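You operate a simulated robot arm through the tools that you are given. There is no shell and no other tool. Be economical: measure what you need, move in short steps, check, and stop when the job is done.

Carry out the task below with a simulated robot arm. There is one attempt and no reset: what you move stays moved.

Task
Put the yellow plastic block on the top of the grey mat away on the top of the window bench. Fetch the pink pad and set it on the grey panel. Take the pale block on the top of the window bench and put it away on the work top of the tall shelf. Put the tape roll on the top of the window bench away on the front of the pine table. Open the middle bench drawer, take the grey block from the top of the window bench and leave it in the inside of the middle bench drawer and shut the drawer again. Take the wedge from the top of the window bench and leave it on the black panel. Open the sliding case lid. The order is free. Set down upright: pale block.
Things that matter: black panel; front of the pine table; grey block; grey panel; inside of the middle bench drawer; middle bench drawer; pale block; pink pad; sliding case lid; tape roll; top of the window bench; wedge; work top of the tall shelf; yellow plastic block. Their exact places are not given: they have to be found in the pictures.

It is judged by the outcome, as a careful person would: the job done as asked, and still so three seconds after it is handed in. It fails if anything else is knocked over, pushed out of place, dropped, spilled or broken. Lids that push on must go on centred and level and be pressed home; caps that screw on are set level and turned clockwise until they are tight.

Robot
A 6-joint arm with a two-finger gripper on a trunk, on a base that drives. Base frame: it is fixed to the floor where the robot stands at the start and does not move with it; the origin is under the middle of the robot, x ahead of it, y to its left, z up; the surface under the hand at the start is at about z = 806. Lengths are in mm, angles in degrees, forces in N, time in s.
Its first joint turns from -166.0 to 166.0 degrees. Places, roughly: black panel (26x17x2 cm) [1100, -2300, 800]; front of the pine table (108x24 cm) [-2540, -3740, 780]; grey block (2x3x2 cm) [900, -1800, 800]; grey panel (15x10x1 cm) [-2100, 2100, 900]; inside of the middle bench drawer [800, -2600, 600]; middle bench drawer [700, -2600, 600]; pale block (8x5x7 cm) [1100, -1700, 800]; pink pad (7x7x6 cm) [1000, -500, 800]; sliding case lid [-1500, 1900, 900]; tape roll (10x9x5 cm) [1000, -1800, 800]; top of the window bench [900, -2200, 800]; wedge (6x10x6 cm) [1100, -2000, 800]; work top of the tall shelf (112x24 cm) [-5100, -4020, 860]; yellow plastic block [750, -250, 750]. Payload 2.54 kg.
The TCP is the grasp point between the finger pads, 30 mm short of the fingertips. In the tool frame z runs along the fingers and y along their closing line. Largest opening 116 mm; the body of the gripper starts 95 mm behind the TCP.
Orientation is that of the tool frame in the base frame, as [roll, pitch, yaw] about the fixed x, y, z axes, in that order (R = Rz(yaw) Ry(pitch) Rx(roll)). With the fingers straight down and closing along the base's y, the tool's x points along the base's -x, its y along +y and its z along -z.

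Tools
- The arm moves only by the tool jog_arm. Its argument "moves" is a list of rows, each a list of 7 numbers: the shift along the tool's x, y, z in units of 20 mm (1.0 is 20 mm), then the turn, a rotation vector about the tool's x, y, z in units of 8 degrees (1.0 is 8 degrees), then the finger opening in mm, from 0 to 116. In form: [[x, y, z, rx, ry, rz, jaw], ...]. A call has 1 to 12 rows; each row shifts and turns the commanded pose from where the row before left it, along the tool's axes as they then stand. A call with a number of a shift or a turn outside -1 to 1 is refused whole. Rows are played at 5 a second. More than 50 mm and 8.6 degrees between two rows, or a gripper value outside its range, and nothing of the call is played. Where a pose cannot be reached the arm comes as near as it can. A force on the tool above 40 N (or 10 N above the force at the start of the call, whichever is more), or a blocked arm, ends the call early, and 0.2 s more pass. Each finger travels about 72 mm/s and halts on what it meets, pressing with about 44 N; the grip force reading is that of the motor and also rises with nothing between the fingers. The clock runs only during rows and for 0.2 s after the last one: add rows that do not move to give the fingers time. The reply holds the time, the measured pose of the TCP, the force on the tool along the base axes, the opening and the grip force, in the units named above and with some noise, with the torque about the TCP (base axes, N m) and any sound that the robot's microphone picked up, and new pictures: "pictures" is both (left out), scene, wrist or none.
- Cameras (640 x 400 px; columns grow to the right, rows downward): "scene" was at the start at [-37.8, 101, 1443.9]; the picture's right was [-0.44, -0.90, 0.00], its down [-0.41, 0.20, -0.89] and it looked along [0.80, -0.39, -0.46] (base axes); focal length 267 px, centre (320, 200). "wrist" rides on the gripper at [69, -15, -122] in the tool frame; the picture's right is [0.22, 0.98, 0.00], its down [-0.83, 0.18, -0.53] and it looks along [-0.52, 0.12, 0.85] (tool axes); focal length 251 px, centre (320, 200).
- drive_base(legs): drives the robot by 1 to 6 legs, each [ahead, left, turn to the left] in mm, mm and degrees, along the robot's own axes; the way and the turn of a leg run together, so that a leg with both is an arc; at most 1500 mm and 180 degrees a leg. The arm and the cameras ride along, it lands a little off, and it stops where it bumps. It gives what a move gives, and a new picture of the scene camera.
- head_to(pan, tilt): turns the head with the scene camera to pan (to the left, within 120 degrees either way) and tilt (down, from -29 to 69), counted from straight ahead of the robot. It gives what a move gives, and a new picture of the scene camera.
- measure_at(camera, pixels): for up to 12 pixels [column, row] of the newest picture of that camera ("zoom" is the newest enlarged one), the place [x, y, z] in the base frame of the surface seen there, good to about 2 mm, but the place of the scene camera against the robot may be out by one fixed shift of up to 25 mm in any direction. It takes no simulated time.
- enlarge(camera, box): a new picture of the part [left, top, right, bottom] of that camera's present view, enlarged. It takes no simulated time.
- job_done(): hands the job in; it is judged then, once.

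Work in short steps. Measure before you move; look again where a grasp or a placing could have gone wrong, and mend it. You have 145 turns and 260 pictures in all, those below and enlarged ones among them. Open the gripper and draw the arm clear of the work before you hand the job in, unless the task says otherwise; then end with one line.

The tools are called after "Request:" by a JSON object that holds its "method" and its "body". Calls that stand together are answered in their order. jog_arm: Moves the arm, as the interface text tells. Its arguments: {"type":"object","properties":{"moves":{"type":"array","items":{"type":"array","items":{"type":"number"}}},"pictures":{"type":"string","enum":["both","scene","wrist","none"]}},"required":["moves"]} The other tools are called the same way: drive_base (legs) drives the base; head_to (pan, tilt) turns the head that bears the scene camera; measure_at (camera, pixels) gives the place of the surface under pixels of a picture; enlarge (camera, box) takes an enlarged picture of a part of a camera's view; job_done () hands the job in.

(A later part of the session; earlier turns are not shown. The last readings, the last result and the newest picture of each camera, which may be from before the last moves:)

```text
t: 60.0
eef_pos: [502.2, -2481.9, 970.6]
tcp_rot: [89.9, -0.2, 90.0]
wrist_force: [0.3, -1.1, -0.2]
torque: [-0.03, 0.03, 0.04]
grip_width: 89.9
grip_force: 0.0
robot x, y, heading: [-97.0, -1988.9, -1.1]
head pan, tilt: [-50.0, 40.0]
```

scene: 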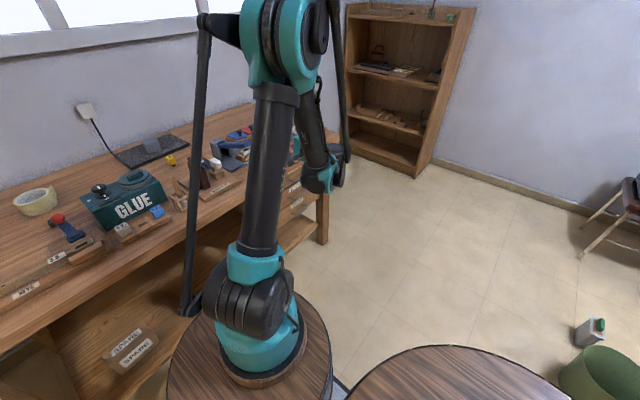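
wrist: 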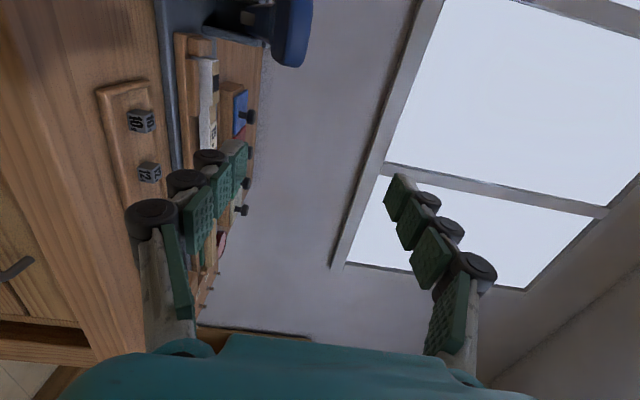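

Fingers now point +x. I back off 80 mm, lower 320 mm and move 150 mm right to face the handle.

Request:
{"method": "jog_arm", "body": {"moves": [[0, 0, -1, 0, 0, 0, 90], [0, 0, -1, 0, 0, 0, 90], [-1, 0, -1, 0, 0, 0, 90], [-1, -1, -1, 0, 0, 0, 90], [-1, -1, 0, 0, 0, 0, 90], [-1, -1, 0, 0, 0, 0, 90], [-1, -1, 0, 0, 0, 0, 90], [-1, -1, 0, 0, 0, 0, 90], [-1, -1, 0, 0, 0, 0, 90], [-0.5, -1, 0, 0, 0, 0, 90], [0, -1, 0, 0, 0, 0, 90], [0, -1, 0, 0, 0, 0, 90]], "pictures": "none"}}

Request:
{"method": "jog_arm", "body": {"moves": [[0, -1, 0, 0, 0, 0, 90], [0, -1, 0, 0, 0, 0, 90], [0, -1, 0, 0, 0, 0, 90], [0, -1, 0, 0, 0, 0, 90], [0, -1, 0, 0, 0, 0, 90], [0, -1, 0, 0, 0, 0, 90], [0, 0, 0, 0, 0, 0, 90]], "pictures": "both"}}

```text
t: 62.6
eef_pos: [422.6, -2631.4, 788.9]
tcp_rot: [89.9, 0.0, 90.1]
wrist_force: [-0.5, 0.1, -0.2]
torque: [0.02, -0.04, -0.01]
grip_width: 90.1
grip_force: 0.0
robot x, y, heading: [-97.1, -1989.2, -0.9]
head pan, tilt: [-50.0, 40.0]
```

```text
t: 64.2
eef_pos: [425.1, -2647.7, 675.0]
tcp_rot: [89.9, -0.1, 90.3]
wrist_force: [-0.1, 0.1, 0.3]
torque: [0.02, 0.03, -0.02]
grip_width: 89.9
grip_force: 0.0
out of reach, approached as far as the arm can: row 5, 6
robot x, y, heading: [-98.4, -1993.4, -1.0]
head pan, tilt: [-50.0, 40.0]
```

scene: 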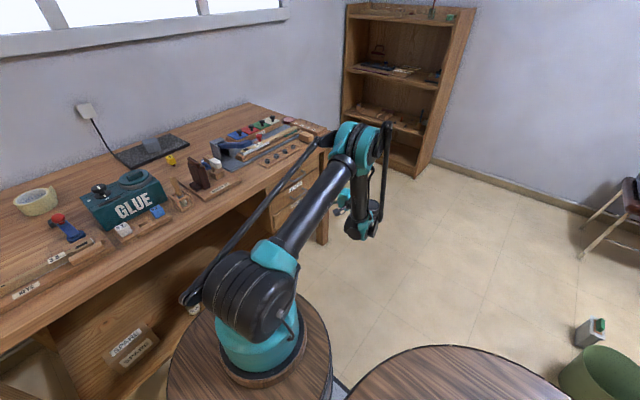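
wrist: 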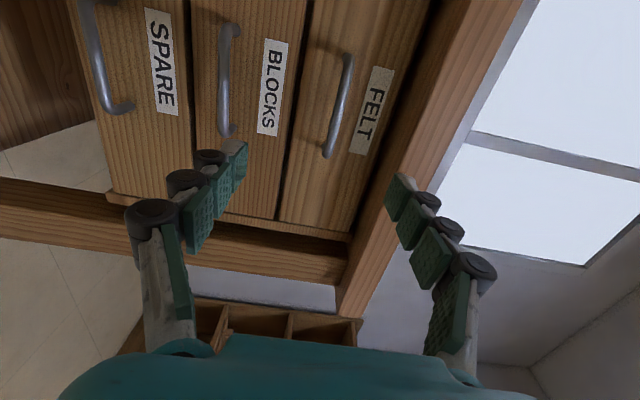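

The arm runs out of reach near z=675. I measure the middle handle accurately with the wrist camera to plan a better base place.

Request:
{"method": "measure_at", "body": {"camera": "wrist", "pixels": [[224, 60], [223, 90], [222, 115], [236, 32], [230, 132], [250, 100], [342, 90], [280, 150], [200, 60], [335, 140], [196, 108]]}}

```text
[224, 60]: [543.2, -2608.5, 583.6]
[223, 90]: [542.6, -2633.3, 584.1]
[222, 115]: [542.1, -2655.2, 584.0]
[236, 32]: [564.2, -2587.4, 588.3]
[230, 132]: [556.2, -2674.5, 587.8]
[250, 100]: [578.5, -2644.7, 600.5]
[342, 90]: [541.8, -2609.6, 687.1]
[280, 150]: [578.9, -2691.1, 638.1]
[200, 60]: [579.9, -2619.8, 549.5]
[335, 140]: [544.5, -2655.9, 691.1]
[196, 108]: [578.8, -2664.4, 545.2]
```

True handle: bar at (543,-2633,584), 35 mm off the drawer front (the scene camera reads z ≈24 high). I raise the arm, reposition the base to about (-255,-2450), then bring the hand in front.

Request:
{"method": "jog_arm", "body": {"moves": [[0, 1, 0, 0, 0, 0, 90], [0, 1, 0, 0, 0, 0, 90], [0, 1, 0, 0, 0, 0, 90], [0, 1, 0, 0, 0, 0, 90], [0, 1, 0, 0, 0, 0, 90], [0, 1, 0, 0, 0, 0, 90], [0, 1, 0, 0, 0, 0, 90]], "pictures": "none"}}

Request:
{"method": "drive_base", "body": {"legs": [[-160, 0, 0], [0, -460, 1]]}}

Request:
{"method": "jog_arm", "body": {"moves": [[1, 0, 0, 0, 0, 0, 90], [1, 0, 0, 0, 0, 0, 90], [1, 0, 0, 0, 0, 0, 90], [1, 0, 0, 0, 0, 0, 90], [1, 0, 0.5, 0, 0, 0, 90], [1, 0, 0.5, 0, 0, 0, 90], [1, 0, 0.5, 0, 0, 0, 90], [1, 0, 0.5, 0, 0, 0, 90], [1, 0, 0.5, 0, 0, 0, 90], [1, 0, 0.5, 0, 0, 0, 90], [1, 0, 0.5, 0, 0, 0, 90], [1, 0, 0.5, 0, 0, 0, 90]], "pictures": "none"}}

Request:
{"method": "jog_arm", "body": {"moves": [[1, 0, 0.5, 0, 0, 0, 90], [1, 0, 0.5, 0, 0, 0, 90], [1, 0, 0.5, 0, 0, 0, 90], [1, 0, 0.5, 0, 0, 0, 90], [1, 0, 0.5, 0, 0, 0, 90], [1, 0, 0.5, 0, 0, 0, 90], [1, 0, 0.5, 0, 0, 0, 90], [1, 0, 0, 0, 0, 0, 90], [1, 0, 0, 0, 0, 0, 90], [1, 0, 0, 0, 0, 0, 90]], "pictures": "both"}}

```text
t: 65.8
eef_pos: [424.4, -2647.3, 814.2]
tcp_rot: [89.9, 0.0, 90.1]
wrist_force: [-0.8, -0.6, 0.6]
torque: [0.0, 0.01, -0.01]
grip_width: 90.2
grip_force: 0.0
robot x, y, heading: [-99.3, -1986.4, -1.0]
head pan, tilt: [-50.0, 40.0]
```

```text
t: 69.6
eef_pos: [280.0, -3102.9, 814.1]
tcp_rot: [89.9, 0.0, 91.4]
wrist_force: [0.4, -0.3, -0.6]
torque: [0.02, 0.0, 0.01]
grip_width: 90.1
grip_force: 0.0
robot x, y, heading: [-256.3, -2455.7, 0.4]
head pan, tilt: [-50.0, 40.0]
```

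scene: 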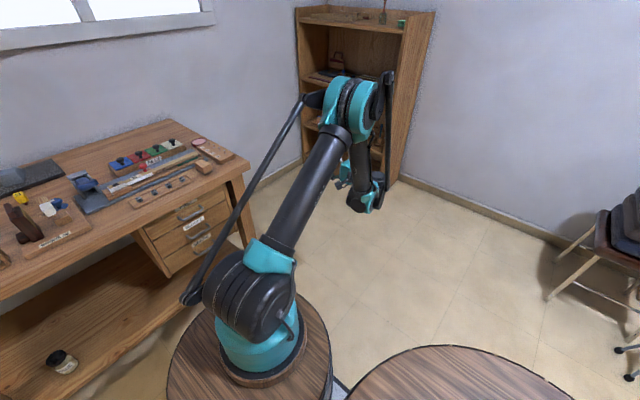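

```text
t: 72.2
eef_pos: [370.6, -2942.4, 889.4]
tcp_rot: [90.1, 0.0, 91.5]
wrist_force: [-0.1, 0.4, 0.5]
torque: [0.01, -0.03, 0.01]
grip_width: 89.9
grip_force: 0.0
out of reach, approached as far as the arm can: row 4, 5, 6, 7, 8, 9, 10, 11, 12
robot x, y, heading: [-257.9, -2458.2, 0.3]
head pan, tilt: [-50.0, 40.0]
```

```text
t: 74.4
eef_pos: [460.5, -2776.1, 953.2]
tcp_rot: [90.0, 0.1, 91.5]
wrist_force: [0.8, -0.1, -0.9]
torque: [-0.02, -0.01, -0.03]
grip_width: 90.0
grip_force: 0.0
out of reach, approached as far as the arm can: row 1, 2, 3, 4, 5, 6, 7, 8, 9, 10
robot x, y, heading: [-256.5, -2456.7, 0.2]
head pan, tilt: [-50.0, 40.0]
```

scene: 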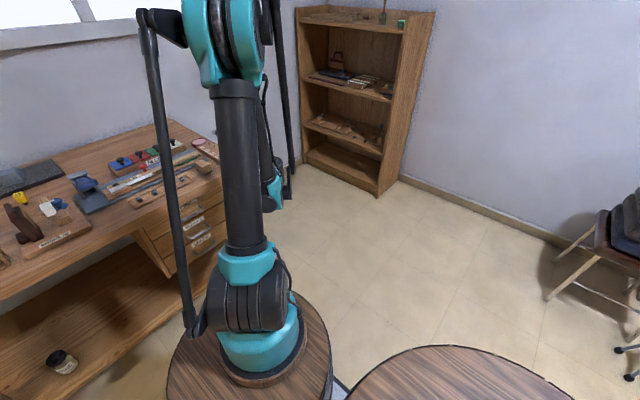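
wrist: 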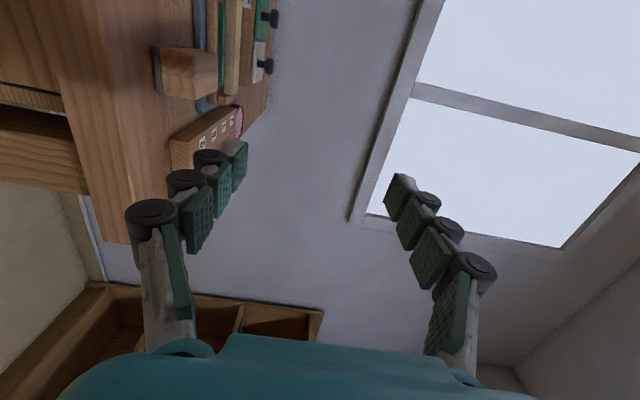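

The arm can't fold that close with a horizontal tool; it needs more distance, so the base must be further back. I look behind-right for floor obstacles first.

Request:
{"method": "head_to", "body": {"pan": -115, "tilt": 40}}

Request:
{"method": "head_to", "body": {"pan": 115, "tilt": 30}}

```text
t: 75.8
eef_pos: [460.6, -2778.2, 954.1]
tcp_rot: [90.1, 0.0, 91.5]
wrist_force: [-0.4, 0.1, 0.3]
torque: [0.04, 0.02, -0.03]
grip_width: 89.9
grip_force: 0.1
robot x, y, heading: [-255.5, -2456.7, 0.4]
head pan, tilt: [-115.0, 40.0]
```

scene: 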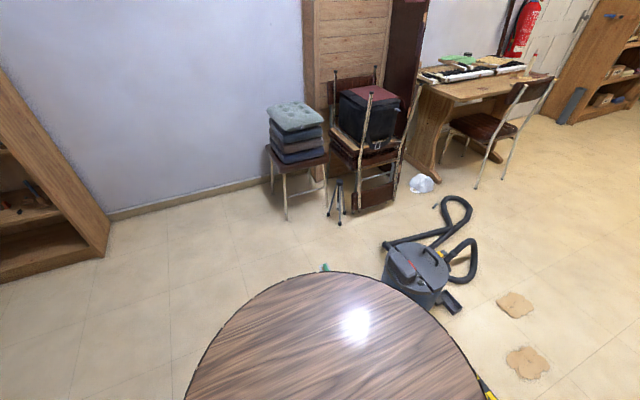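

```text
t: 79.0
eef_pos: [461.2, -2776.9, 953.7]
tcp_rot: [90.0, 0.1, 91.5]
wrist_force: [-0.8, 0.2, -0.2]
torque: [0.02, -0.03, 0.04]
grip_width: 90.1
grip_force: 0.1
robot x, y, heading: [-256.6, -2456.7, 0.3]
head pan, tilt: [115.0, 30.0]
```

scene: 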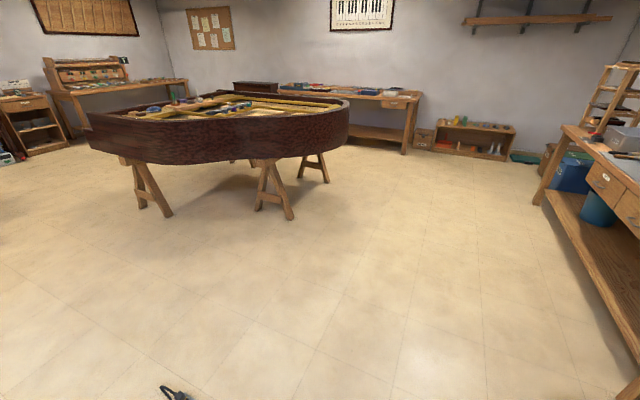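

Obstacles (bin, vacuum, etc.) lie behind, so instead I go left: with the base at about (-100,-1850) the drawer is at a comfortable side reach. I drive left first and then swing the hand right and back.

Request:
{"method": "drive_base", "body": {"legs": [[0, 607, 0]]}}

Request:
{"method": "jog_arm", "body": {"moves": [[-1, 0, -0.8, 0, 0, 0, 90], [-1, 0, -0.8, 0, 0, 0, 90], [-1, 0, -0.8, 0, 0, 0, 90], [-1, 0, -0.8, 0, 0, 0, 90], [-1, 0, -0.8, 0, 0, 0, 90], [-1, 0, -0.8, 0, 0, 0, 90], [-1, 0, -0.8, 0, 0, 0, 90], [-1, 0, -0.8, 0, 0, 0, 90], [-1, 0, -0.8, 0, 0, 0, 90], [-1, 0, -0.8, 0, 0, 0, 90], [-1, 0, -0.8, 0, 0, 0, 90], [-1, 0, -0.8, 0, 0, 0, 90]], "pictures": "none"}}

Request:
{"method": "jog_arm", "body": {"moves": [[-1, 0, 0, 0, 0, 0, 90], [-1, 0, 0, 0, 0, 0, 90], [-1, 0, 0, 0, 0, 0, 90], [-1, 0, 0, 0, 0, 0, 90], [-1, 0, 0, 0, 0, 0, 90], [-1, 0, 0, 0, 0, 0, 90], [-1, 0, 0, 0, 0, 0, 90], [-1, 0, 0, 0, 0, 0, 90], [-1, 0, 0, 0, 0, 0, 90], [-1, 0, 0, 0, 0, 0, 90], [-1, 0, 0, 0, 0, 0, 90]], "pictures": "none"}}

```text
t: 82.5
eef_pos: [458.3, -2167.2, 954.9]
tcp_rot: [90.0, 0.1, 91.8]
wrist_force: [-0.2, -0.9, 0.3]
torque: [0.03, 0.01, 0.01]
grip_width: 89.9
grip_force: 0.1
robot x, y, heading: [-259.7, -1851.6, 1.0]
head pan, tilt: [115.0, 30.0]
```

scene: 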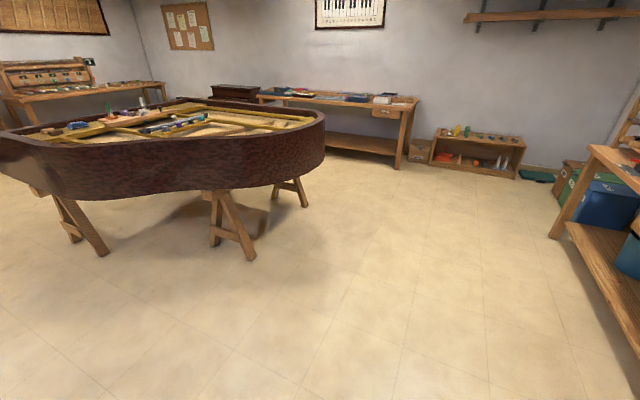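

```text
t: 85.0
eef_pos: [273.8, -2411.7, 953.3]
tcp_rot: [90.1, 0.1, 91.8]
wrist_force: [-0.2, -0.8, -0.4]
torque: [0.02, -0.01, 0.0]
grip_width: 90.1
grip_force: 0.1
robot x, y, heading: [-262.6, -1853.2, 0.4]
head pan, tilt: [115.0, 30.0]
```

```text
t: 87.5
eef_pos: [280.1, -2632.7, 952.4]
tcp_rot: [90.0, -0.1, 91.8]
wrist_force: [0.2, 0.4, 0.8]
torque: [0.0, 0.02, -0.02]
grip_width: 89.9
grip_force: 0.1
robot x, y, heading: [-258.8, -1852.2, 0.8]
head pan, tilt: [115.0, 30.0]
```

Now ahead 155, square the tool (−1.8° yaw), and lower to the handle height.

Request:
{"method": "drive_base", "body": {"legs": [[150, 0, 0]]}}

Request:
{"method": "jog_arm", "body": {"moves": [[0, -1, 0, 0, -0.225, 0, 60], [0, -1, 0, 0, 0, 0, 60], [0, -1, 0, 0, 0, 0, 60], [0, -1, 0, 0, 0, 0, 60], [0, -1, 0, 0, 0, 0, 60], [0, -1, 0, 0, 0, 0, 60], [0, -1, 0, 0, 0, 0, 60], [0, -1, 0, 0, 0, 0, 60], [0, -1, 0, 0, 0, 0, 60], [0, -1, 0, 0, 0, 0, 60], [0, -1, 0, 0, 0, 0, 60], [0, -1, 0, 0, 0, 0, 60]], "pictures": "none"}}

Request:
{"method": "jog_arm", "body": {"moves": [[0, -1, 0, 0, 0, 0, 60], [0, -1, 0, 0, 0, 0, 60], [0, -1, 0, 0, 0, 0, 60], [0, -1, 0, 0, 0, 0, 60], [0, -1, 0, 0, 0, 0, 60], [0, -1, 0, 0, 0, 0, 60], [0, 0, 0, 0, 0, 0, 60]], "pictures": "wrist"}}

Request:
{"method": "head_to", "body": {"pan": -55, "tilt": 40}}

```text
t: 88.8
eef_pos: [430.7, -2629.6, 953.9]
tcp_rot: [89.9, 0.0, 91.8]
wrist_force: [-0.6, -0.2, -0.2]
torque: [-0.01, 0.0, -0.03]
grip_width: 90.0
grip_force: 0.0
robot x, y, heading: [-108.3, -1844.9, 0.7]
head pan, tilt: [115.0, 30.0]
```

scene: 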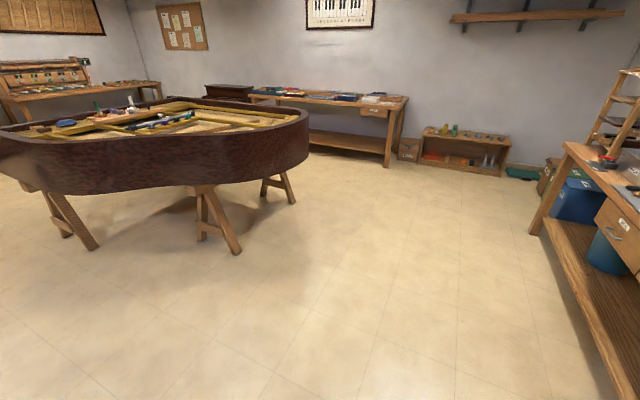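

```text
t: 91.4
eef_pos: [429.6, -2631.0, 714.1]
tcp_rot: [90.0, -0.1, 90.0]
wrist_force: [0.9, 0.2, 0.0]
torque: [-0.02, 0.0, -0.03]
grip_width: 60.0
grip_force: 0.0
robot x, y, heading: [-109.9, -1848.5, 0.9]
head pan, tilt: [115.0, 30.0]
```

```text
t: 93.0
eef_pos: [426.9, -2605.0, 637.4]
tcp_rot: [90.1, 0.0, 90.0]
wrist_force: [-0.3, 0.0, -0.7]
torque: [0.0, 0.02, 0.01]
grip_width: 60.0
grip_force: 0.1
out of reach, approached as far as the arm can: row 4, 5, 6
robot x, y, heading: [-108.6, -1851.3, 1.0]
head pan, tilt: [115.0, 30.0]
```

wrist: 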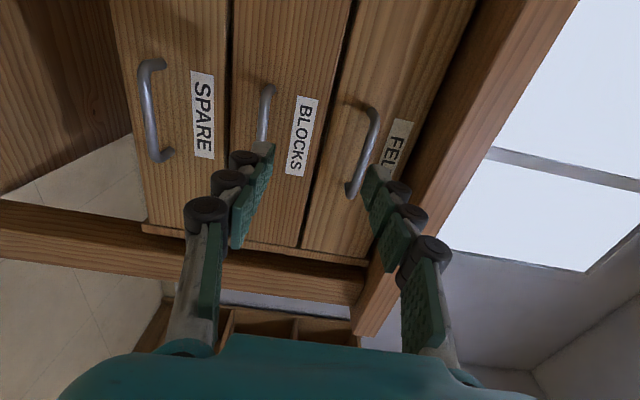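

```text
t: 95.6
eef_pos: [428.5, -2603.7, 638.2]
tcp_rot: [90.2, 0.0, 89.9]
wrist_force: [0.2, -0.2, 0.4]
torque: [0.01, 0.01, 0.0]
grip_width: 59.8
grip_force: 0.0
robot x, y, heading: [-111.7, -1849.5, 0.9]
head pan, tilt: [-55.0, 40.0]
```

scene: 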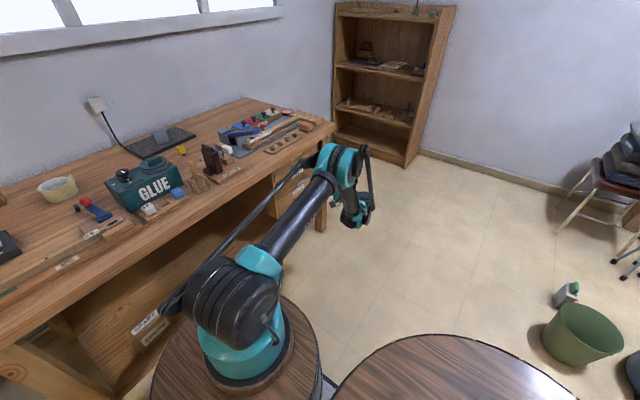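

The arm's limit needs a higher wrist: I tilt the tool 30° downward, then line up 80 mm before the bar.

Request:
{"method": "jog_arm", "body": {"moves": [[0, 0, 0, 1, 0, 0, 45], [0, 0, 0, 1, 0, 0, 45], [0, 0, 0, 1, 0, 0, 45], [0, 0, 0, 0.75, 0, 0, 45], [-0.7, 0.25, 0.8, 0, 0, 0, 45], [-0.75, 0.25, 0.8, 0, 0, 0, 45], [0, 0, 0, 0, 0, 0, 45]], "pictures": "wrist"}}

```text
t: 97.2
eef_pos: [460.0, -2635.2, 630.7]
tcp_rot: [119.9, 0.0, 90.0]
wrist_force: [0.2, -0.5, 0.3]
torque: [0.02, 0.0, 0.02]
grip_width: 45.3
grip_force: 0.0
robot x, y, heading: [-110.2, -1850.2, 0.7]
head pan, tilt: [-55.0, 40.0]
```

wrist: 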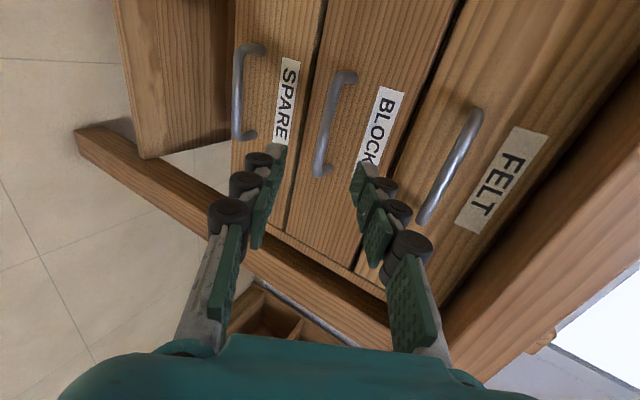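

In place; I re-measure the middle bar before closing in.

Request:
{"method": "measure_at", "body": {"camera": "wrist", "pixels": [[331, 105], [325, 130], [320, 150], [342, 78], [455, 160]]}}

```text
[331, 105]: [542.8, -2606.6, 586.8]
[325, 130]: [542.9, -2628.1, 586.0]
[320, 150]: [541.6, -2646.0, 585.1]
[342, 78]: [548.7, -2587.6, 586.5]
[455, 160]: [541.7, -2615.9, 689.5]
```

I advance 84 mm along the fingers and close on the bar.

Request:
{"method": "jog_arm", "body": {"moves": [[0, 0.13, 1, 0, 0, 0, 45], [0, 0, 1, 0, 0, 0, 45], [0, 0, 1, 0, 0, 0, 45], [0, 0, 0.7, 0, 0, 0, 45], [0, 0, 0.5, 0, 0, 0, 45], [0, 0, 0, 0, 0, 0, 20], [0, 0, 0, 0, 0, 0, 3], [0, 0, 0, 0, 0, 0, 3], [0, 0, 0, 0, 0, 0, 3]], "pictures": "wrist"}}

```text
t: 99.2
eef_pos: [534.7, -2634.6, 589.2]
tcp_rot: [120.0, 0.0, 90.0]
wrist_force: [1.5, -2.0, -0.1]
torque: [-0.4, 0.01, -0.02]
grip_width: 9.2
grip_force: 36.6
robot x, y, heading: [-112.3, -1845.7, 0.3]
head pan, tilt: [-55.0, 40.0]
```

wrist: 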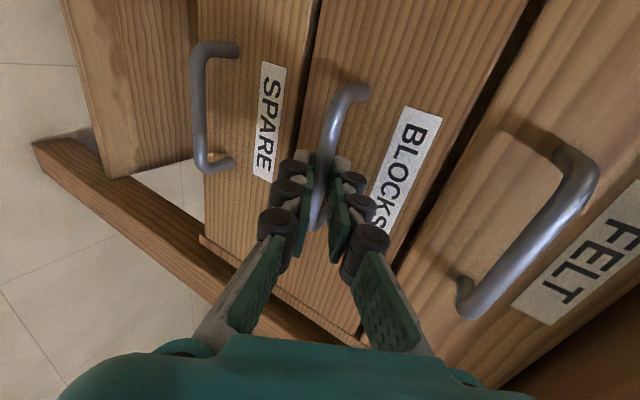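

Bar gripped (9.2 mm). I pull along -x by 160 mm.

Request:
{"method": "jog_arm", "body": {"moves": [[0, -0.25, -0.433, 0, 0, 0, 3], [0, -0.25, -0.433, 0, 0, 0, 3], [0, -0.5, -0.866, 0, 0, 0, 3], [0, -0.5, -0.866, 0, 0, 0, 3], [0, -0.5, -0.866, 0, 0, 0, 3], [0, -0.5, -0.866, 0, 0, 0, 3], [0, -0.5, -0.866, 0, 0, 0, 3], [0, -0.5, -0.866, 0, 0, 0, 3], [0, -0.5, -0.866, 0, 0, 0, 3], [0, -0.5, -0.866, 0, 0, 0, 3]], "pictures": "both"}}

```text
t: 101.4
eef_pos: [354.7, -2635.1, 589.7]
tcp_rot: [120.0, 0.1, 90.2]
wrist_force: [0.5, 0.8, -10.6]
torque: [-0.3, 0.11, 0.13]
grip_width: 8.8
grip_force: 36.2
robot x, y, heading: [-111.6, -1849.1, 0.7]
head pan, tilt: [-55.0, 40.0]
```

scene: 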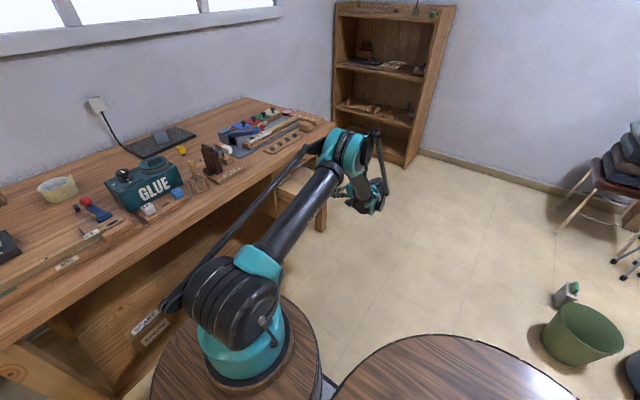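
wrist: 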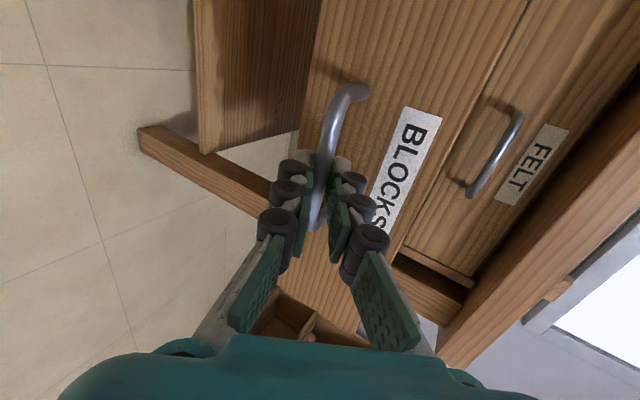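

The drawer is open by 180 mm. I release, withdraw along the fingers, then rise while tilting the tool to point down.

Request:
{"method": "jog_arm", "body": {"moves": [[0, 0, 0, 0, 0, 0, 30], [0, 0, 0, 0, 0, 0, 45], [0, 0, 0, 0, 0, 0, 45], [0, 0, -1, 0, 0, 0, 45], [0, 0, -1, 0, 0, 0, 45], [0, 0, -1, 0, 0, 0, 45], [0, 0.866, -0.5, 0, 0, 0, 45], [0, 0.866, -0.5, 0, 0, 0, 45], [0, 0.866, -0.5, 0, 0, 0, 45], [0, 0.866, -0.5, 0, 0, 0, 45], [0, 0.866, -0.5, 0, 0, 0, 45], [0, 0.866, -0.5, 0, 0, 0, 45]], "pictures": "none"}}

Request:
{"method": "jog_arm", "body": {"moves": [[0, 0.866, -0.5, 0, 0, 0, 45], [0, 0.866, -0.5, 0, 0, 0, 45], [0, 0.866, -0.5, 0, 0, 0, 45], [0, 0.866, -0.5, 0, 0, 0, 45], [0, 0.866, -0.5, 0, 0, 0, 45], [0, 0.866, -0.5, 0, 0, 0, 45], [0, 0.866, -0.5, 0, 0, 0, 45], [0, 0.866, -0.5, 0, 0, 0, 45], [0, 0.866, -0.5, 0, 0, 0, 45], [0, 0.866, -0.5, 0, 0, 0, 45]], "pictures": "scene"}}

```text
t: 104.0
eef_pos: [302.4, -2634.7, 741.9]
tcp_rot: [120.1, 0.0, 89.9]
wrist_force: [-0.1, 0.4, -0.5]
torque: [-0.01, -0.02, 0.01]
grip_width: 45.1
grip_force: 0.1
robot x, y, heading: [-111.6, -1847.9, 0.8]
head pan, tilt: [-55.0, 40.0]
```

```text
t: 106.2
eef_pos: [302.0, -2635.4, 940.7]
tcp_rot: [120.1, 0.1, 90.1]
wrist_force: [0.5, -0.2, 0.1]
torque: [0.03, 0.07, -0.03]
grip_width: 45.0
grip_force: 0.1
robot x, y, heading: [-112.5, -1849.4, 0.5]
head pan, tilt: [-55.0, 40.0]
```

scene: 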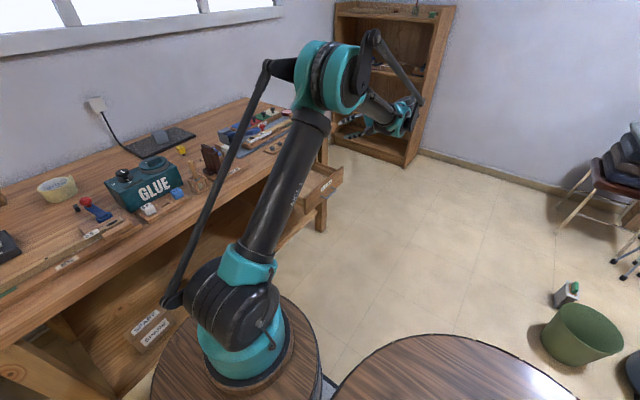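

I raise another 100 mm, point the tool down, and turn the whole base 60° left to bring the hand over the grey block area.

Request:
{"method": "jog_arm", "body": {"moves": [[0, 0.866, -0.5, 0, 0, 0, 45], [0, 0.866, -0.5, 0, 0, 0, 45], [0, 0.866, -0.5, 0, 0, 0, 45], [0, 0.866, -0.5, 0, 0, 0, 45], [0, 0, 0, 1, 0, 0, 60], [0, 0, 0, 1, 0, 0, 60], [0, 0, 0, 1, 0, 0, 60], [0, 0, 0, 1, 0, 0, 60], [0, 0, 0, 1, 0, 0, 60], [0, 0, 0, 1, 0, 0, 60], [0, 0, 0, 1, 0, 0, 60], [0, 0, 0, 0.5, 0, 0, 60]], "pictures": "none"}}

Request:
{"method": "drive_base", "body": {"legs": [[0, 0, 62]]}}

Request:
{"method": "jog_arm", "body": {"moves": [[0, 0, 0, 0, 0, 0, 80]], "pictures": "wrist"}}

```text
t: 108.8
eef_pos: [302.3, -2636.0, 1019.6]
tcp_rot: [-179.9, 0.0, 90.0]
wrist_force: [-0.7, 0.5, 0.3]
torque: [0.02, -0.02, -0.04]
grip_width: 60.1
grip_force: 0.1
robot x, y, heading: [-113.5, -1849.1, 0.5]
head pan, tilt: [-55.0, 40.0]
```

```text
t: 112.0
eef_pos: [778.1, -1838.8, 1020.0]
tcp_rot: [180.0, 0.0, 153.0]
wrist_force: [-0.4, 0.9, -0.4]
torque: [-0.01, 0.0, -0.01]
grip_width: 60.0
grip_force: 0.1
robot x, y, heading: [-111.4, -1849.6, 63.6]
head pan, tilt: [-55.0, 40.0]
```

scene: 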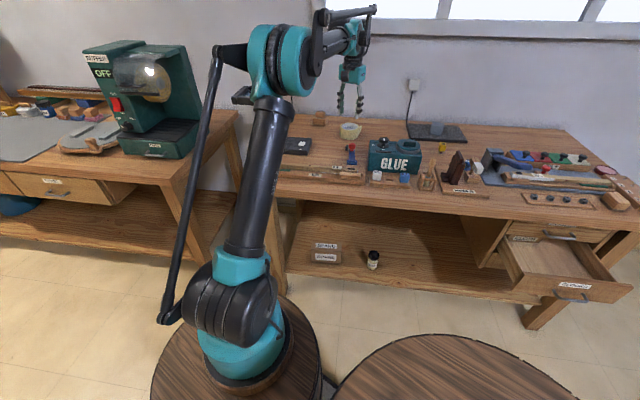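

```text
t: 112.4
eef_pos: [778.5, -1837.0, 1021.2]
tcp_rot: [180.0, 0.0, 153.0]
wrist_force: [-0.3, 0.1, -0.4]
torque: [-0.02, 0.01, -0.05]
grip_width: 80.4
grip_force: 0.1
robot x, y, heading: [-115.0, -1846.8, 63.6]
head pan, tilt: [-55.0, 40.0]
```

wrist: 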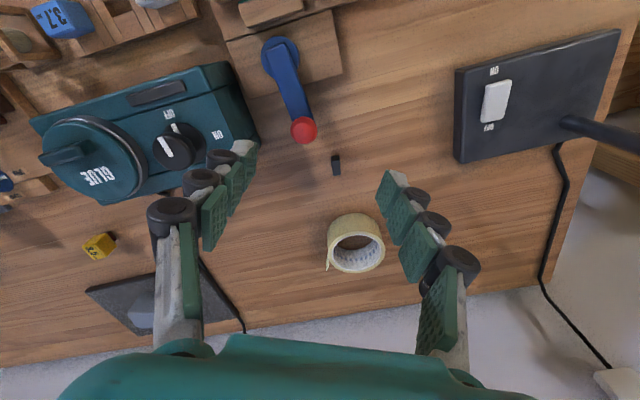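

Excellent: the grey block is at (336,165), straight ahead of the hand. I measure its outline.

Request:
{"method": "enlarge", "body": {"camera": "wrist", "box": [304, 145, 368, 185]}}

```text
10.00 times, centred on (336, 165) of wrist
```

zoom: 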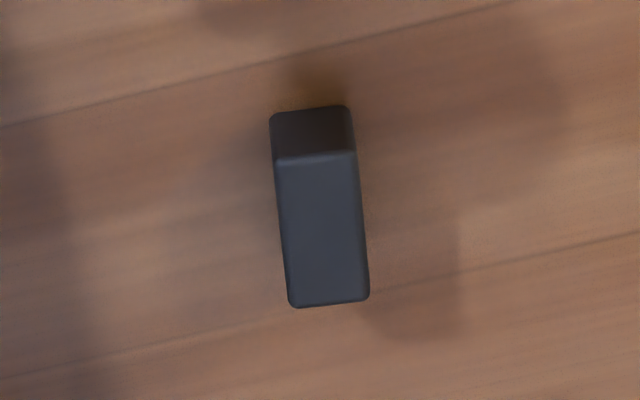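

Request:
{"method": "measure_at", "body": {"camera": "zoom", "pixels": [[282, 168], [348, 160], [362, 293], [296, 300], [322, 230], [315, 135]]}}

```text
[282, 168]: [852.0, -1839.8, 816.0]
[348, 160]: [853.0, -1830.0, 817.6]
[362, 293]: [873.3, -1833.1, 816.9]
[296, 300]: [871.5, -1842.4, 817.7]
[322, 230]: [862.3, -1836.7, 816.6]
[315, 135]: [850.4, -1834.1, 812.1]
```

Block centre (862,-1836.5), top 817, long axis nearly along x. I turn the wrist −18.6°, move over it, and lower partway with a 40 mm opening.

Request:
{"method": "measure_at", "body": {"camera": "wrist", "pixels": [[303, 130], [311, 138], [290, 95]]}}

Request:
{"method": "jog_arm", "body": {"moves": [[0, 0, 0, 0, 0, -0.78, 60], [0, 0, 0, 0, 0, -0.78, 40], [0, 0, 0, 0, 0, -0.77, 40], [-1, 0.16, 0, 0, 0, 0, 40], [-1, 0.16, 0, 0, 0, 0, 40], [-1, 0.16, 1, 0, 0, 0, 40], [-1, 0.15, 1, 0, 0, 0, 40], [-0.15, 0, 1, 0, 0, 0, 40], [0, 0, 1, 0, 0, 0, 40], [0, 0, 1, 0, 0, 0, 40], [0, 0, 1, 0, 0, 0, 40], [0, 0, 1, 0, 0, 0, 40]], "pictures": "wrist"}}

```text
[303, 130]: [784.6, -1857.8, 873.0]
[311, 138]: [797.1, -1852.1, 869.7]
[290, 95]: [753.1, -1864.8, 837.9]
```

```text
t: 115.0
eef_pos: [863.7, -1836.5, 879.7]
tcp_rot: [-180.0, 0.0, 171.7]
wrist_force: [-0.5, 0.2, 0.1]
torque: [-0.05, -0.01, 0.0]
grip_width: 40.2
grip_force: 0.0
robot x, y, heading: [-107.2, -1846.6, 63.6]
head pan, tilt: [-55.0, 40.0]
```

wrist: 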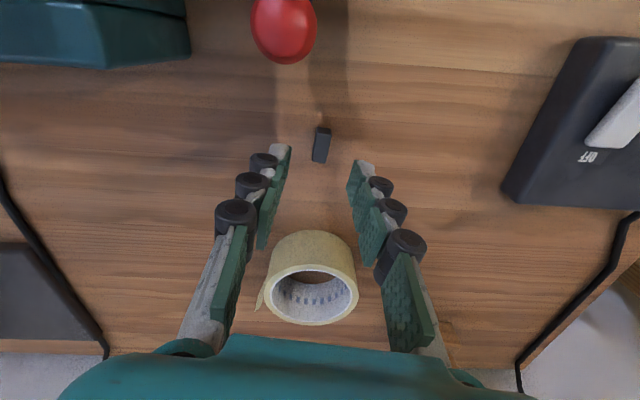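

Aligned. I lower to TCP z 832, close and lift.

Request:
{"method": "jog_arm", "body": {"moves": [[0, 0, 1, 0, 0, 0, 40], [0, 0, 1, 0, 0, 0, 40], [0, 0, 0.38, 0, 0, 0, 40], [0, 0, 0, 0, 0, 0, 20], [0, 0, 0, 0, 0, 0, 5], [0, 0, 0, 0, 0, 0, 5], [0, 0, -1, 0, 0, 0, 5], [0, 0, -1, 0, 0, 0, 5], [0, 0, -1, 0, 0, 0, 5], [0, 0, -1, 0, 0, 0, 5], [0, 0, -1, 0, 0, 0, 5]], "pictures": "wrist"}}

```text
t: 117.4
eef_pos: [863.5, -1835.9, 931.6]
tcp_rot: [-180.0, -0.1, 171.7]
wrist_force: [0.6, -0.4, -1.0]
torque: [0.02, 0.02, 0.0]
grip_width: 10.8
grip_force: 37.7
robot x, y, heading: [-110.1, -1852.8, 63.5]
head pan, tilt: [-55.0, 40.0]
```

wrist: 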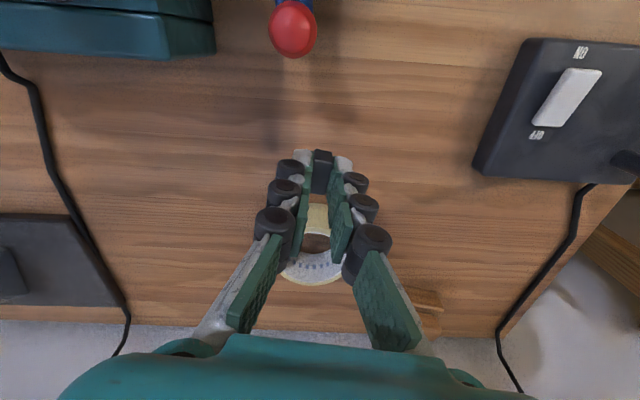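

Grey block held. I raise while turning the wrist 62° (so it is square after the turn), then turn the base −54° to bring it over the open drawer.

Request:
{"method": "jog_arm", "body": {"moves": [[0, 0, -1, 0, 0, 0, 5], [0, 0, -1, 0, 0, -0.97, 5], [0, 0, -1, 0, 0, -0.97, 5], [0, 0, -1, 0, 0, -0.97, 5], [0, 0, -1, 0, 0, -0.97, 5], [0, 0, 0, 0, 0, -0.97, 5], [0, 0, 0, 0, 0, -0.97, 5], [0, 0, 0, 0, 0, -0.97, 5], [0, 0, 0, 0, 0, -0.97, 5]], "pictures": "none"}}

Request:
{"method": "drive_base", "body": {"legs": [[0, 0, -54]]}}

Request:
{"method": "jog_arm", "body": {"moves": [[0, 0, 0, 0, 0, 0, 5]], "pictures": "wrist"}}

```text
t: 119.4
eef_pos: [862.4, -1836.8, 1034.2]
tcp_rot: [180.0, 0.0, -126.2]
wrist_force: [-0.6, 0.2, 0.0]
torque: [-0.02, 0.0, 0.01]
grip_width: 10.7
grip_force: 37.6
robot x, y, heading: [-112.7, -1844.2, 63.6]
head pan, tilt: [-55.0, 40.0]
```

```text
t: 122.2
eef_pos: [477.3, -2625.6, 1033.3]
tcp_rot: [-180.0, 0.0, -179.8]
wrist_force: [0.4, 0.7, -0.4]
torque: [-0.03, -0.02, 0.0]
grip_width: 11.1
grip_force: 38.2
robot x, y, heading: [-109.2, -1848.1, 10.3]
head pan, tilt: [-55.0, 40.0]
```

scene: 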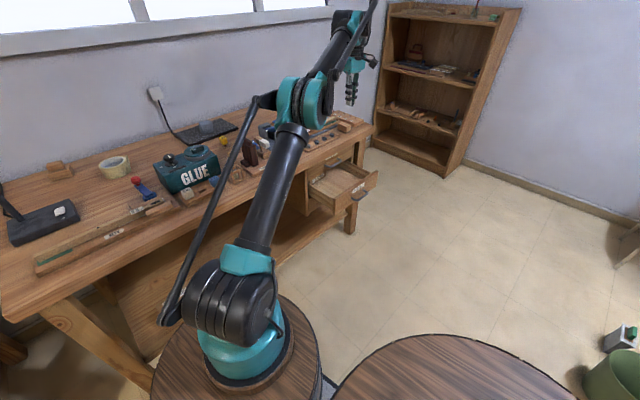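

```text
t: 122.5
eef_pos: [477.2, -2623.2, 1032.8]
tcp_rot: [-180.0, 0.0, -179.7]
wrist_force: [-0.1, -0.6, -0.7]
torque: [-0.01, -0.01, -0.03]
grip_width: 10.8
grip_force: 38.1
robot x, y, heading: [-111.5, -1849.5, 10.1]
head pan, tilt: [-55.0, 40.0]
```

wrist: 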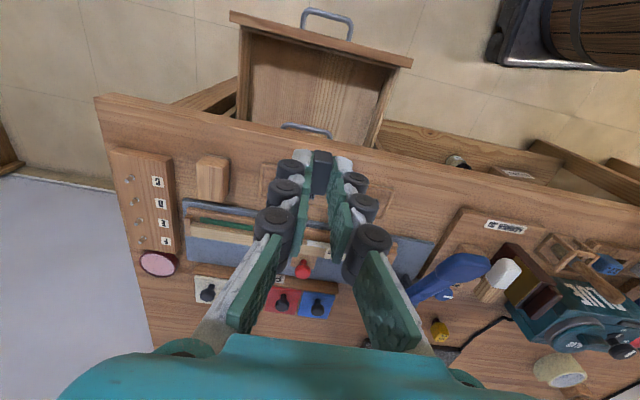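

The open drawer is visible at the top. I measure its interior.

Request:
{"method": "measure_at", "body": {"camera": "wrist", "pixels": [[310, 80], [340, 130], [270, 100], [370, 100], [320, 42], [320, 47], [245, 80], [392, 90], [300, 127], [330, 148], [320, 15]]}}

```text
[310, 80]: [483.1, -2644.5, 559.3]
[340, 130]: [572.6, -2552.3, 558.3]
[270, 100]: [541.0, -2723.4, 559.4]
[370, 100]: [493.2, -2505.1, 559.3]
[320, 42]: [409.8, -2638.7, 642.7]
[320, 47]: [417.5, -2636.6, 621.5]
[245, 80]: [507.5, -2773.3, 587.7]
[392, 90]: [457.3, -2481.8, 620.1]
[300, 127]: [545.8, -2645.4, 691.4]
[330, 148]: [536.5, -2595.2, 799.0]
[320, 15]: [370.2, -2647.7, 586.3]
```

Drawer floor z=559, open x range 417–530. I shift to x=462 and lower.

Request:
{"method": "jog_arm", "body": {"moves": [[0.75, -0.3, 1, 0, 0, 0, 5], [0, 0, 1, 0, 0, 0, 5], [0, 0, 1, 0, 0, 0, 5], [0, 0, 1, 0, 0, 0, 5], [0, 0, 1, 0, 0, 0, 5], [0, 0, 1, 0, 0, 0, 5], [0, 0, 1, 0, 0, 0, 5], [0, 0, 1, 0, 0, 0, 5], [0, 0, 1, 0, 0, 0, 5], [0, 0, 1, 0, 0, 0, 5], [0, 0, 1, 0, 0, 0, 5], [0, 0, 1, 0, 0, 0, 5]], "pictures": "none"}}

Request:
{"method": "jog_arm", "body": {"moves": [[0, 0, 1, 0, 0, 0, 5], [0, 0, 1, 0, 0, 0, 5], [0, 0, 1, 0, 0, 0, 5], [0, 0, 1, 0, 0, 0, 5], [0, 0, 1, 0, 0, 0, 5], [0, 0, 1, 0, 0, 0, 5], [0, 0, 1, 0, 0, 0, 5], [0, 0, 1, 0, 0, 0, 5]], "pictures": "both"}}

```text
t: 125.2
eef_pos: [463.5, -2629.1, 793.8]
tcp_rot: [180.0, 0.0, -179.7]
wrist_force: [-0.4, 0.1, -0.2]
torque: [0.0, -0.01, -0.02]
grip_width: 10.6
grip_force: 38.8
robot x, y, heading: [-112.2, -1846.7, 10.3]
head pan, tilt: [-55.0, 40.0]
```

```text
t: 127.0
eef_pos: [463.7, -2629.5, 633.2]
tcp_rot: [-179.9, 0.1, -179.7]
wrist_force: [0.2, -0.6, -0.4]
torque: [-0.02, -0.01, 0.03]
grip_width: 11.0
grip_force: 37.6
robot x, y, heading: [-111.3, -1846.5, 10.4]
head pan, tilt: [-55.0, 40.0]
```

scene: 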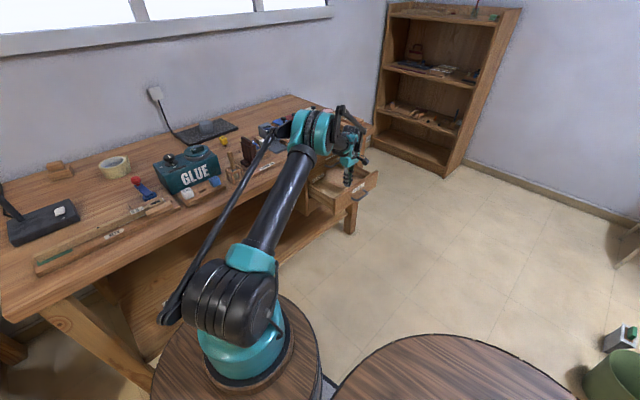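
wrist: 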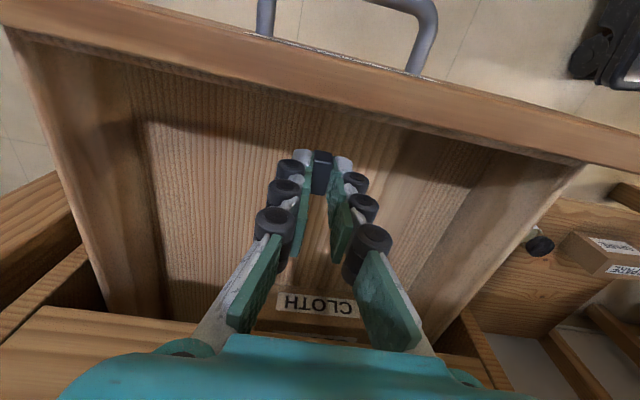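

Inside the drawer. I lower the last 39 mm, open slightly and rise.

Request:
{"method": "jog_arm", "body": {"moves": [[0, 0, 1, 0, 0, 0, 5], [0, 0, 0.95, 0, 0, 0, 5], [0, 0, 0, 0, 0, 0, 5], [0, 0, 0, 0, 0, 0, 30], [0, 0, 0, 0, 0, 0, 40], [0, 0, -1, 0, 0, 0, 40], [0, 0, -1, 0, 0, 0, 40], [0, 0, -1, 0, 0, 0, 40], [0, 0, -1, 0, 0, 0, 40], [0, 0, -1, 0, 0, 0, 40], [0, 0, -1, 0, 0, 0, 40], [0, 0, -1, 0, 0, 0, 40]], "pictures": "wrist"}}

```text
t: 129.6
eef_pos: [461.4, -2627.6, 732.8]
tcp_rot: [180.0, -0.1, -179.7]
wrist_force: [0.2, 0.2, 0.4]
torque: [0.01, 0.0, 0.02]
grip_width: 40.2
grip_force: 0.0
robot x, y, heading: [-111.0, -1847.6, 10.2]
head pan, tilt: [-55.0, 40.0]
```

wrist: 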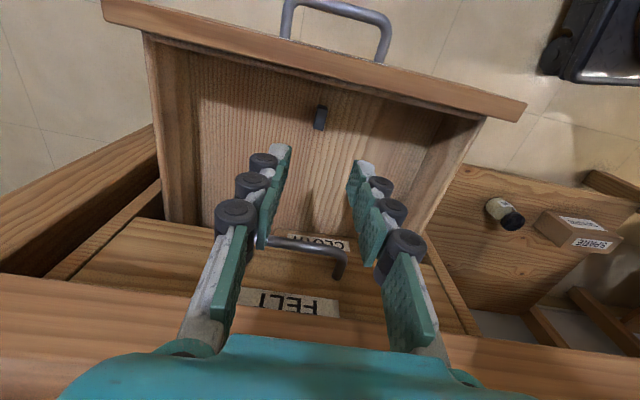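

The grey block lies in the drawer. I back away from over the drawer, tilt the closed fingers forward by 60°, to push the front shut.

Request:
{"method": "jog_arm", "body": {"moves": [[1, 0, 0, 0, 0, 0, 20], [1, 0, 0, 0, 0, 0, 0], [1, 0, 0, 0, 0, 0, 0], [1, 0, 0, 0, 0, 0, 0], [1, 0, 0, 0, 0, 0, 0], [1, 0, 0, 0, 0, 0, 0], [1, 0, 0, 0, 0, 0, 0], [1, 0, 0, 0, 0, 0, 0], [1, 0, 0, 0, 0, 0, 0], [1, 0, 0, 0, 0, 0, 0], [0, 0, 0, 0, -1, 0, 0], [0, 0, 0, 0, -1, 0, 0]], "pictures": "none"}}

Request:
{"method": "jog_arm", "body": {"moves": [[0, 0, 0, 0, -1, 0, 0], [0, 0, 0, 0, -1, 0, 0], [0, 0, 0, 0, -1, 0, 0], [0, 0, 0, 0, -1, 0, 0], [0, 0, 0, 0, -1, 0, 0], [0, 0, 0, 0, -0.5, 0, 0], [0, 0, 0, 0, 0, 0, 0]], "pictures": "wrist"}}

```text
t: 132.2
eef_pos: [262.6, -2631.5, 733.8]
tcp_rot: [180.0, 16.1, -179.6]
wrist_force: [0.0, 0.5, 0.0]
torque: [-0.02, 0.02, -0.01]
grip_width: 0.2
grip_force: 28.2
robot x, y, heading: [-109.1, -1849.7, 10.4]
head pan, tilt: [-55.0, 40.0]
```

```text
t: 133.8
eef_pos: [262.7, -2630.3, 733.1]
tcp_rot: [-180.0, 60.1, -179.8]
wrist_force: [0.1, -0.3, -0.1]
torque: [0.01, -0.05, 0.01]
grip_width: 0.0
grip_force: 28.4
robot x, y, heading: [-111.5, -1848.9, 10.2]
head pan, tilt: [-55.0, 40.0]
```

wrist: 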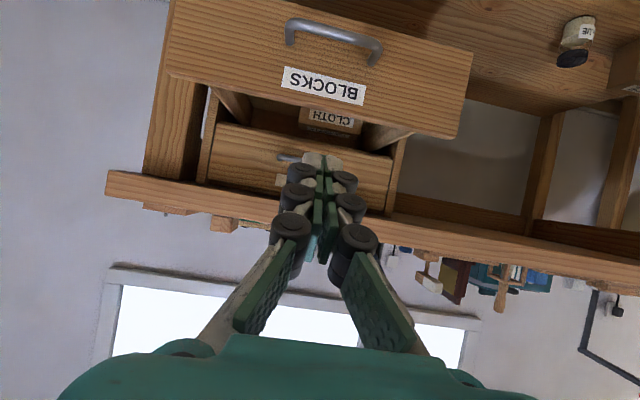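

I measure the drawer front as seen.

Request:
{"method": "measure_at", "body": {"camera": "wrist", "pixels": [[325, 85], [333, 32], [320, 101], [322, 65], [240, 60], [400, 90]]}}

```text
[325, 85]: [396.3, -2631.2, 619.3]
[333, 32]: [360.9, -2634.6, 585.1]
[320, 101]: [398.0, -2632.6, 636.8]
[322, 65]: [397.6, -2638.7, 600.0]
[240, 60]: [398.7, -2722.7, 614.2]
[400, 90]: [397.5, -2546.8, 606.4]
```

Panel at x=397.5. I bring the fingertips just before it at z≈615, above the bar.

Request:
{"method": "jog_arm", "body": {"moves": [[0.4, 0, 1, 0, 0, 0, 0], [0.4, 0, 1, 0, 0, 0, 0], [0.4, 0, 1, 0, 0, 0, 0], [0.4, 0, 1, 0, 0, 0, 0], [0.4, 0, 1, 0, 0, 0, 0], [0, 0, 1, 0, 0, 0, 0], [0, 0, 0.7, 0, 0, 0, 0]], "pictures": "wrist"}}

```text
t: 135.3
eef_pos: [357.3, -2629.4, 631.4]
tcp_rot: [180.0, 60.0, -179.8]
wrist_force: [0.3, 0.5, 0.2]
torque: [0.03, -0.01, -0.01]
grip_width: 0.1
grip_force: 29.0
robot x, y, heading: [-108.4, -1847.7, 10.4]
head pan, tilt: [-55.0, 40.0]
```

wrist: 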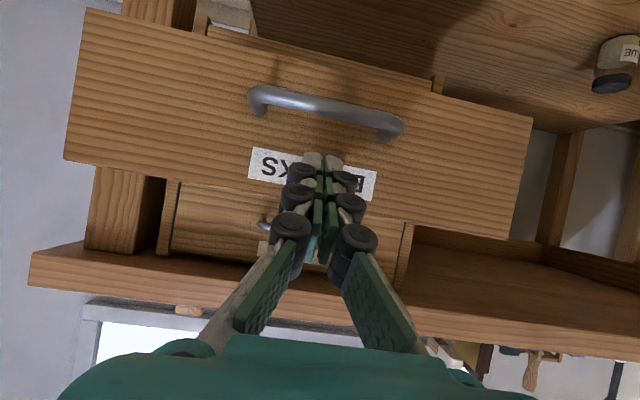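

Now push along +x 176 mm.

Request:
{"method": "jog_arm", "body": {"moves": [[-0.5, 0, 0.866, 0, 0, 0, 0], [-0.5, 0, 0.866, 0, 0, 0, 0], [-0.5, 0, 0.866, 0, 0, 0, 0], [-0.5, 0, 0.866, 0, 0, 0, 0], [-0.5, 0, 0.866, 0, 0, 0, 0], [-0.5, 0, 0.866, 0, 0, 0, 0], [-0.5, 0, 0.866, 0, 0, 0, 0], [-0.5, 0, 0.866, 0, 0, 0, 0], [-0.4, 0, 0.693, 0, 0, 0, 0], [0, 0, 0, 0, 0, 0, 0]], "pictures": "wrist"}}

```text
t: 137.6
eef_pos: [533.9, -2629.2, 630.6]
tcp_rot: [179.9, 60.0, -179.8]
wrist_force: [-1.2, 0.2, -0.7]
torque: [-0.01, -0.01, 0.01]
grip_width: 0.0
grip_force: 28.3
robot x, y, heading: [-111.9, -1845.1, 10.3]
head pan, tilt: [-55.0, 40.0]
```

wrist: 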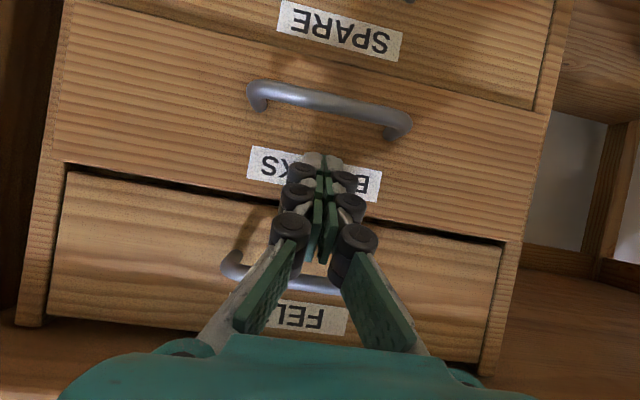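

Request:
{"method": "measure_at", "body": {"camera": "wrist", "pixels": [[200, 150], [450, 180], [340, 15], [200, 300], [300, 130]]}}

Request:
{"method": "jog_arm", "body": {"moves": [[-0.2, 0, 0.35, 0, 0, 0, 0], [-0.2, 0, 0.35, 0, 0, 0, 0], [-0.1, 0, 0.17, 0, 0, 0, 0], [-0.1, 0, 0.17, 0, 0, 0, 0], [-0.1, 0, 0.17, 0, 0, 0, 0], [-0.1, 0, 0.17, 0, 0, 0, 0]], "pictures": "wrist"}}

```text
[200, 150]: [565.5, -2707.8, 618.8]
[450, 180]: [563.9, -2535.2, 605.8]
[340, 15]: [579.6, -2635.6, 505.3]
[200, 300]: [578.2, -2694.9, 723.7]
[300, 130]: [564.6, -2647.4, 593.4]
```

```text
t: 138.4
eef_pos: [548.9, -2631.1, 630.5]
tcp_rot: [179.8, 59.8, -179.8]
wrist_force: [-3.9, -0.1, 1.4]
torque: [0.0, -0.02, 0.03]
grip_width: 5.8
grip_force: 28.2
robot x, y, heading: [-111.8, -1845.5, 10.0]
head pan, tilt: [-55.0, 40.0]
stopped in row 4: the force on the tool passed its limit at 47 N (the readings are from after the stop); the commanded pose is now the measured one
```

wrist: 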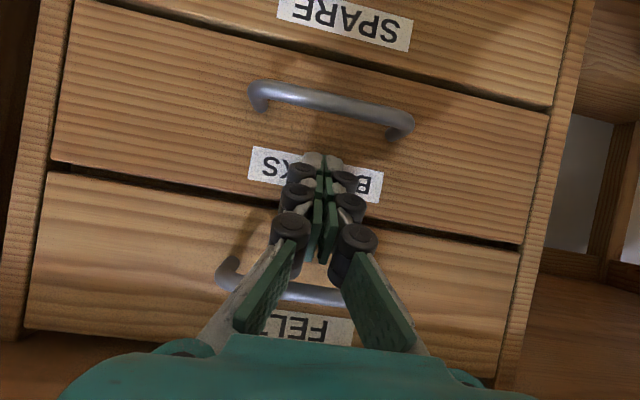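

The push met the end stop. I check that the front is flush and withdraw.

Request:
{"method": "measure_at", "body": {"camera": "wrist", "pixels": [[200, 150], [450, 180], [340, 15], [200, 300], [300, 130]]}}

Request:
{"method": "jog_arm", "body": {"moves": [[0.5, 0, -0.866, 0, 0, 0, 0], [0.5, 0, -0.866, 0, 0, 0, 0], [0.5, 0, -0.866, 0, 0, 0, 0], [0.5, 0, -0.866, 0, 0, 0, 0], [0.5, 0, -0.866, 0, 0, 0, 0], [-0.866, 0, -0.5, 0, 0, 0, 0], [-0.866, 0, -0.5, 0, 0, 0, 0], [-0.866, 0, -0.5, 0, 0, 0, 0], [-0.866, 0, -0.5, 0, 0, 0, 0], [-0.866, 0, -0.5, 0, 0, 0, 0], [-0.866, 0, -0.5, 0, 0, 0, 0]], "pictures": "wrist"}}

```text
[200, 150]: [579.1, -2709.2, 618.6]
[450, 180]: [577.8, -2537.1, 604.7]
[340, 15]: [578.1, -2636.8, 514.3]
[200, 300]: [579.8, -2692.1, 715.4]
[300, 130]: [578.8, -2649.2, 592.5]
```

```text
t: 140.8
eef_pos: [451.7, -2631.3, 750.7]
tcp_rot: [179.9, 59.8, -179.8]
wrist_force: [-0.2, -0.3, 0.7]
torque: [0.01, -0.02, -0.04]
grip_width: 0.1
grip_force: 28.1
robot x, y, heading: [-117.2, -1847.4, 10.1]
head pan, tilt: [-55.0, 40.0]
```

wrist: 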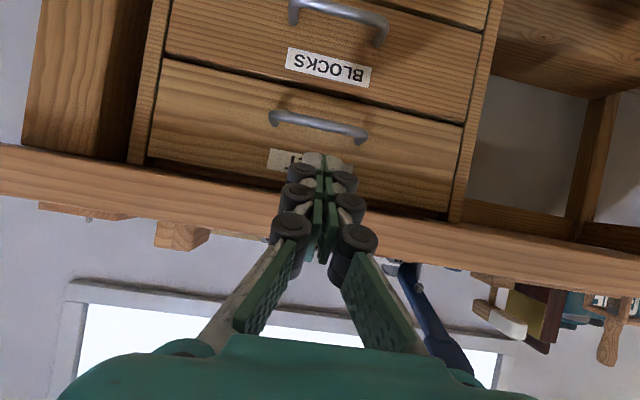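

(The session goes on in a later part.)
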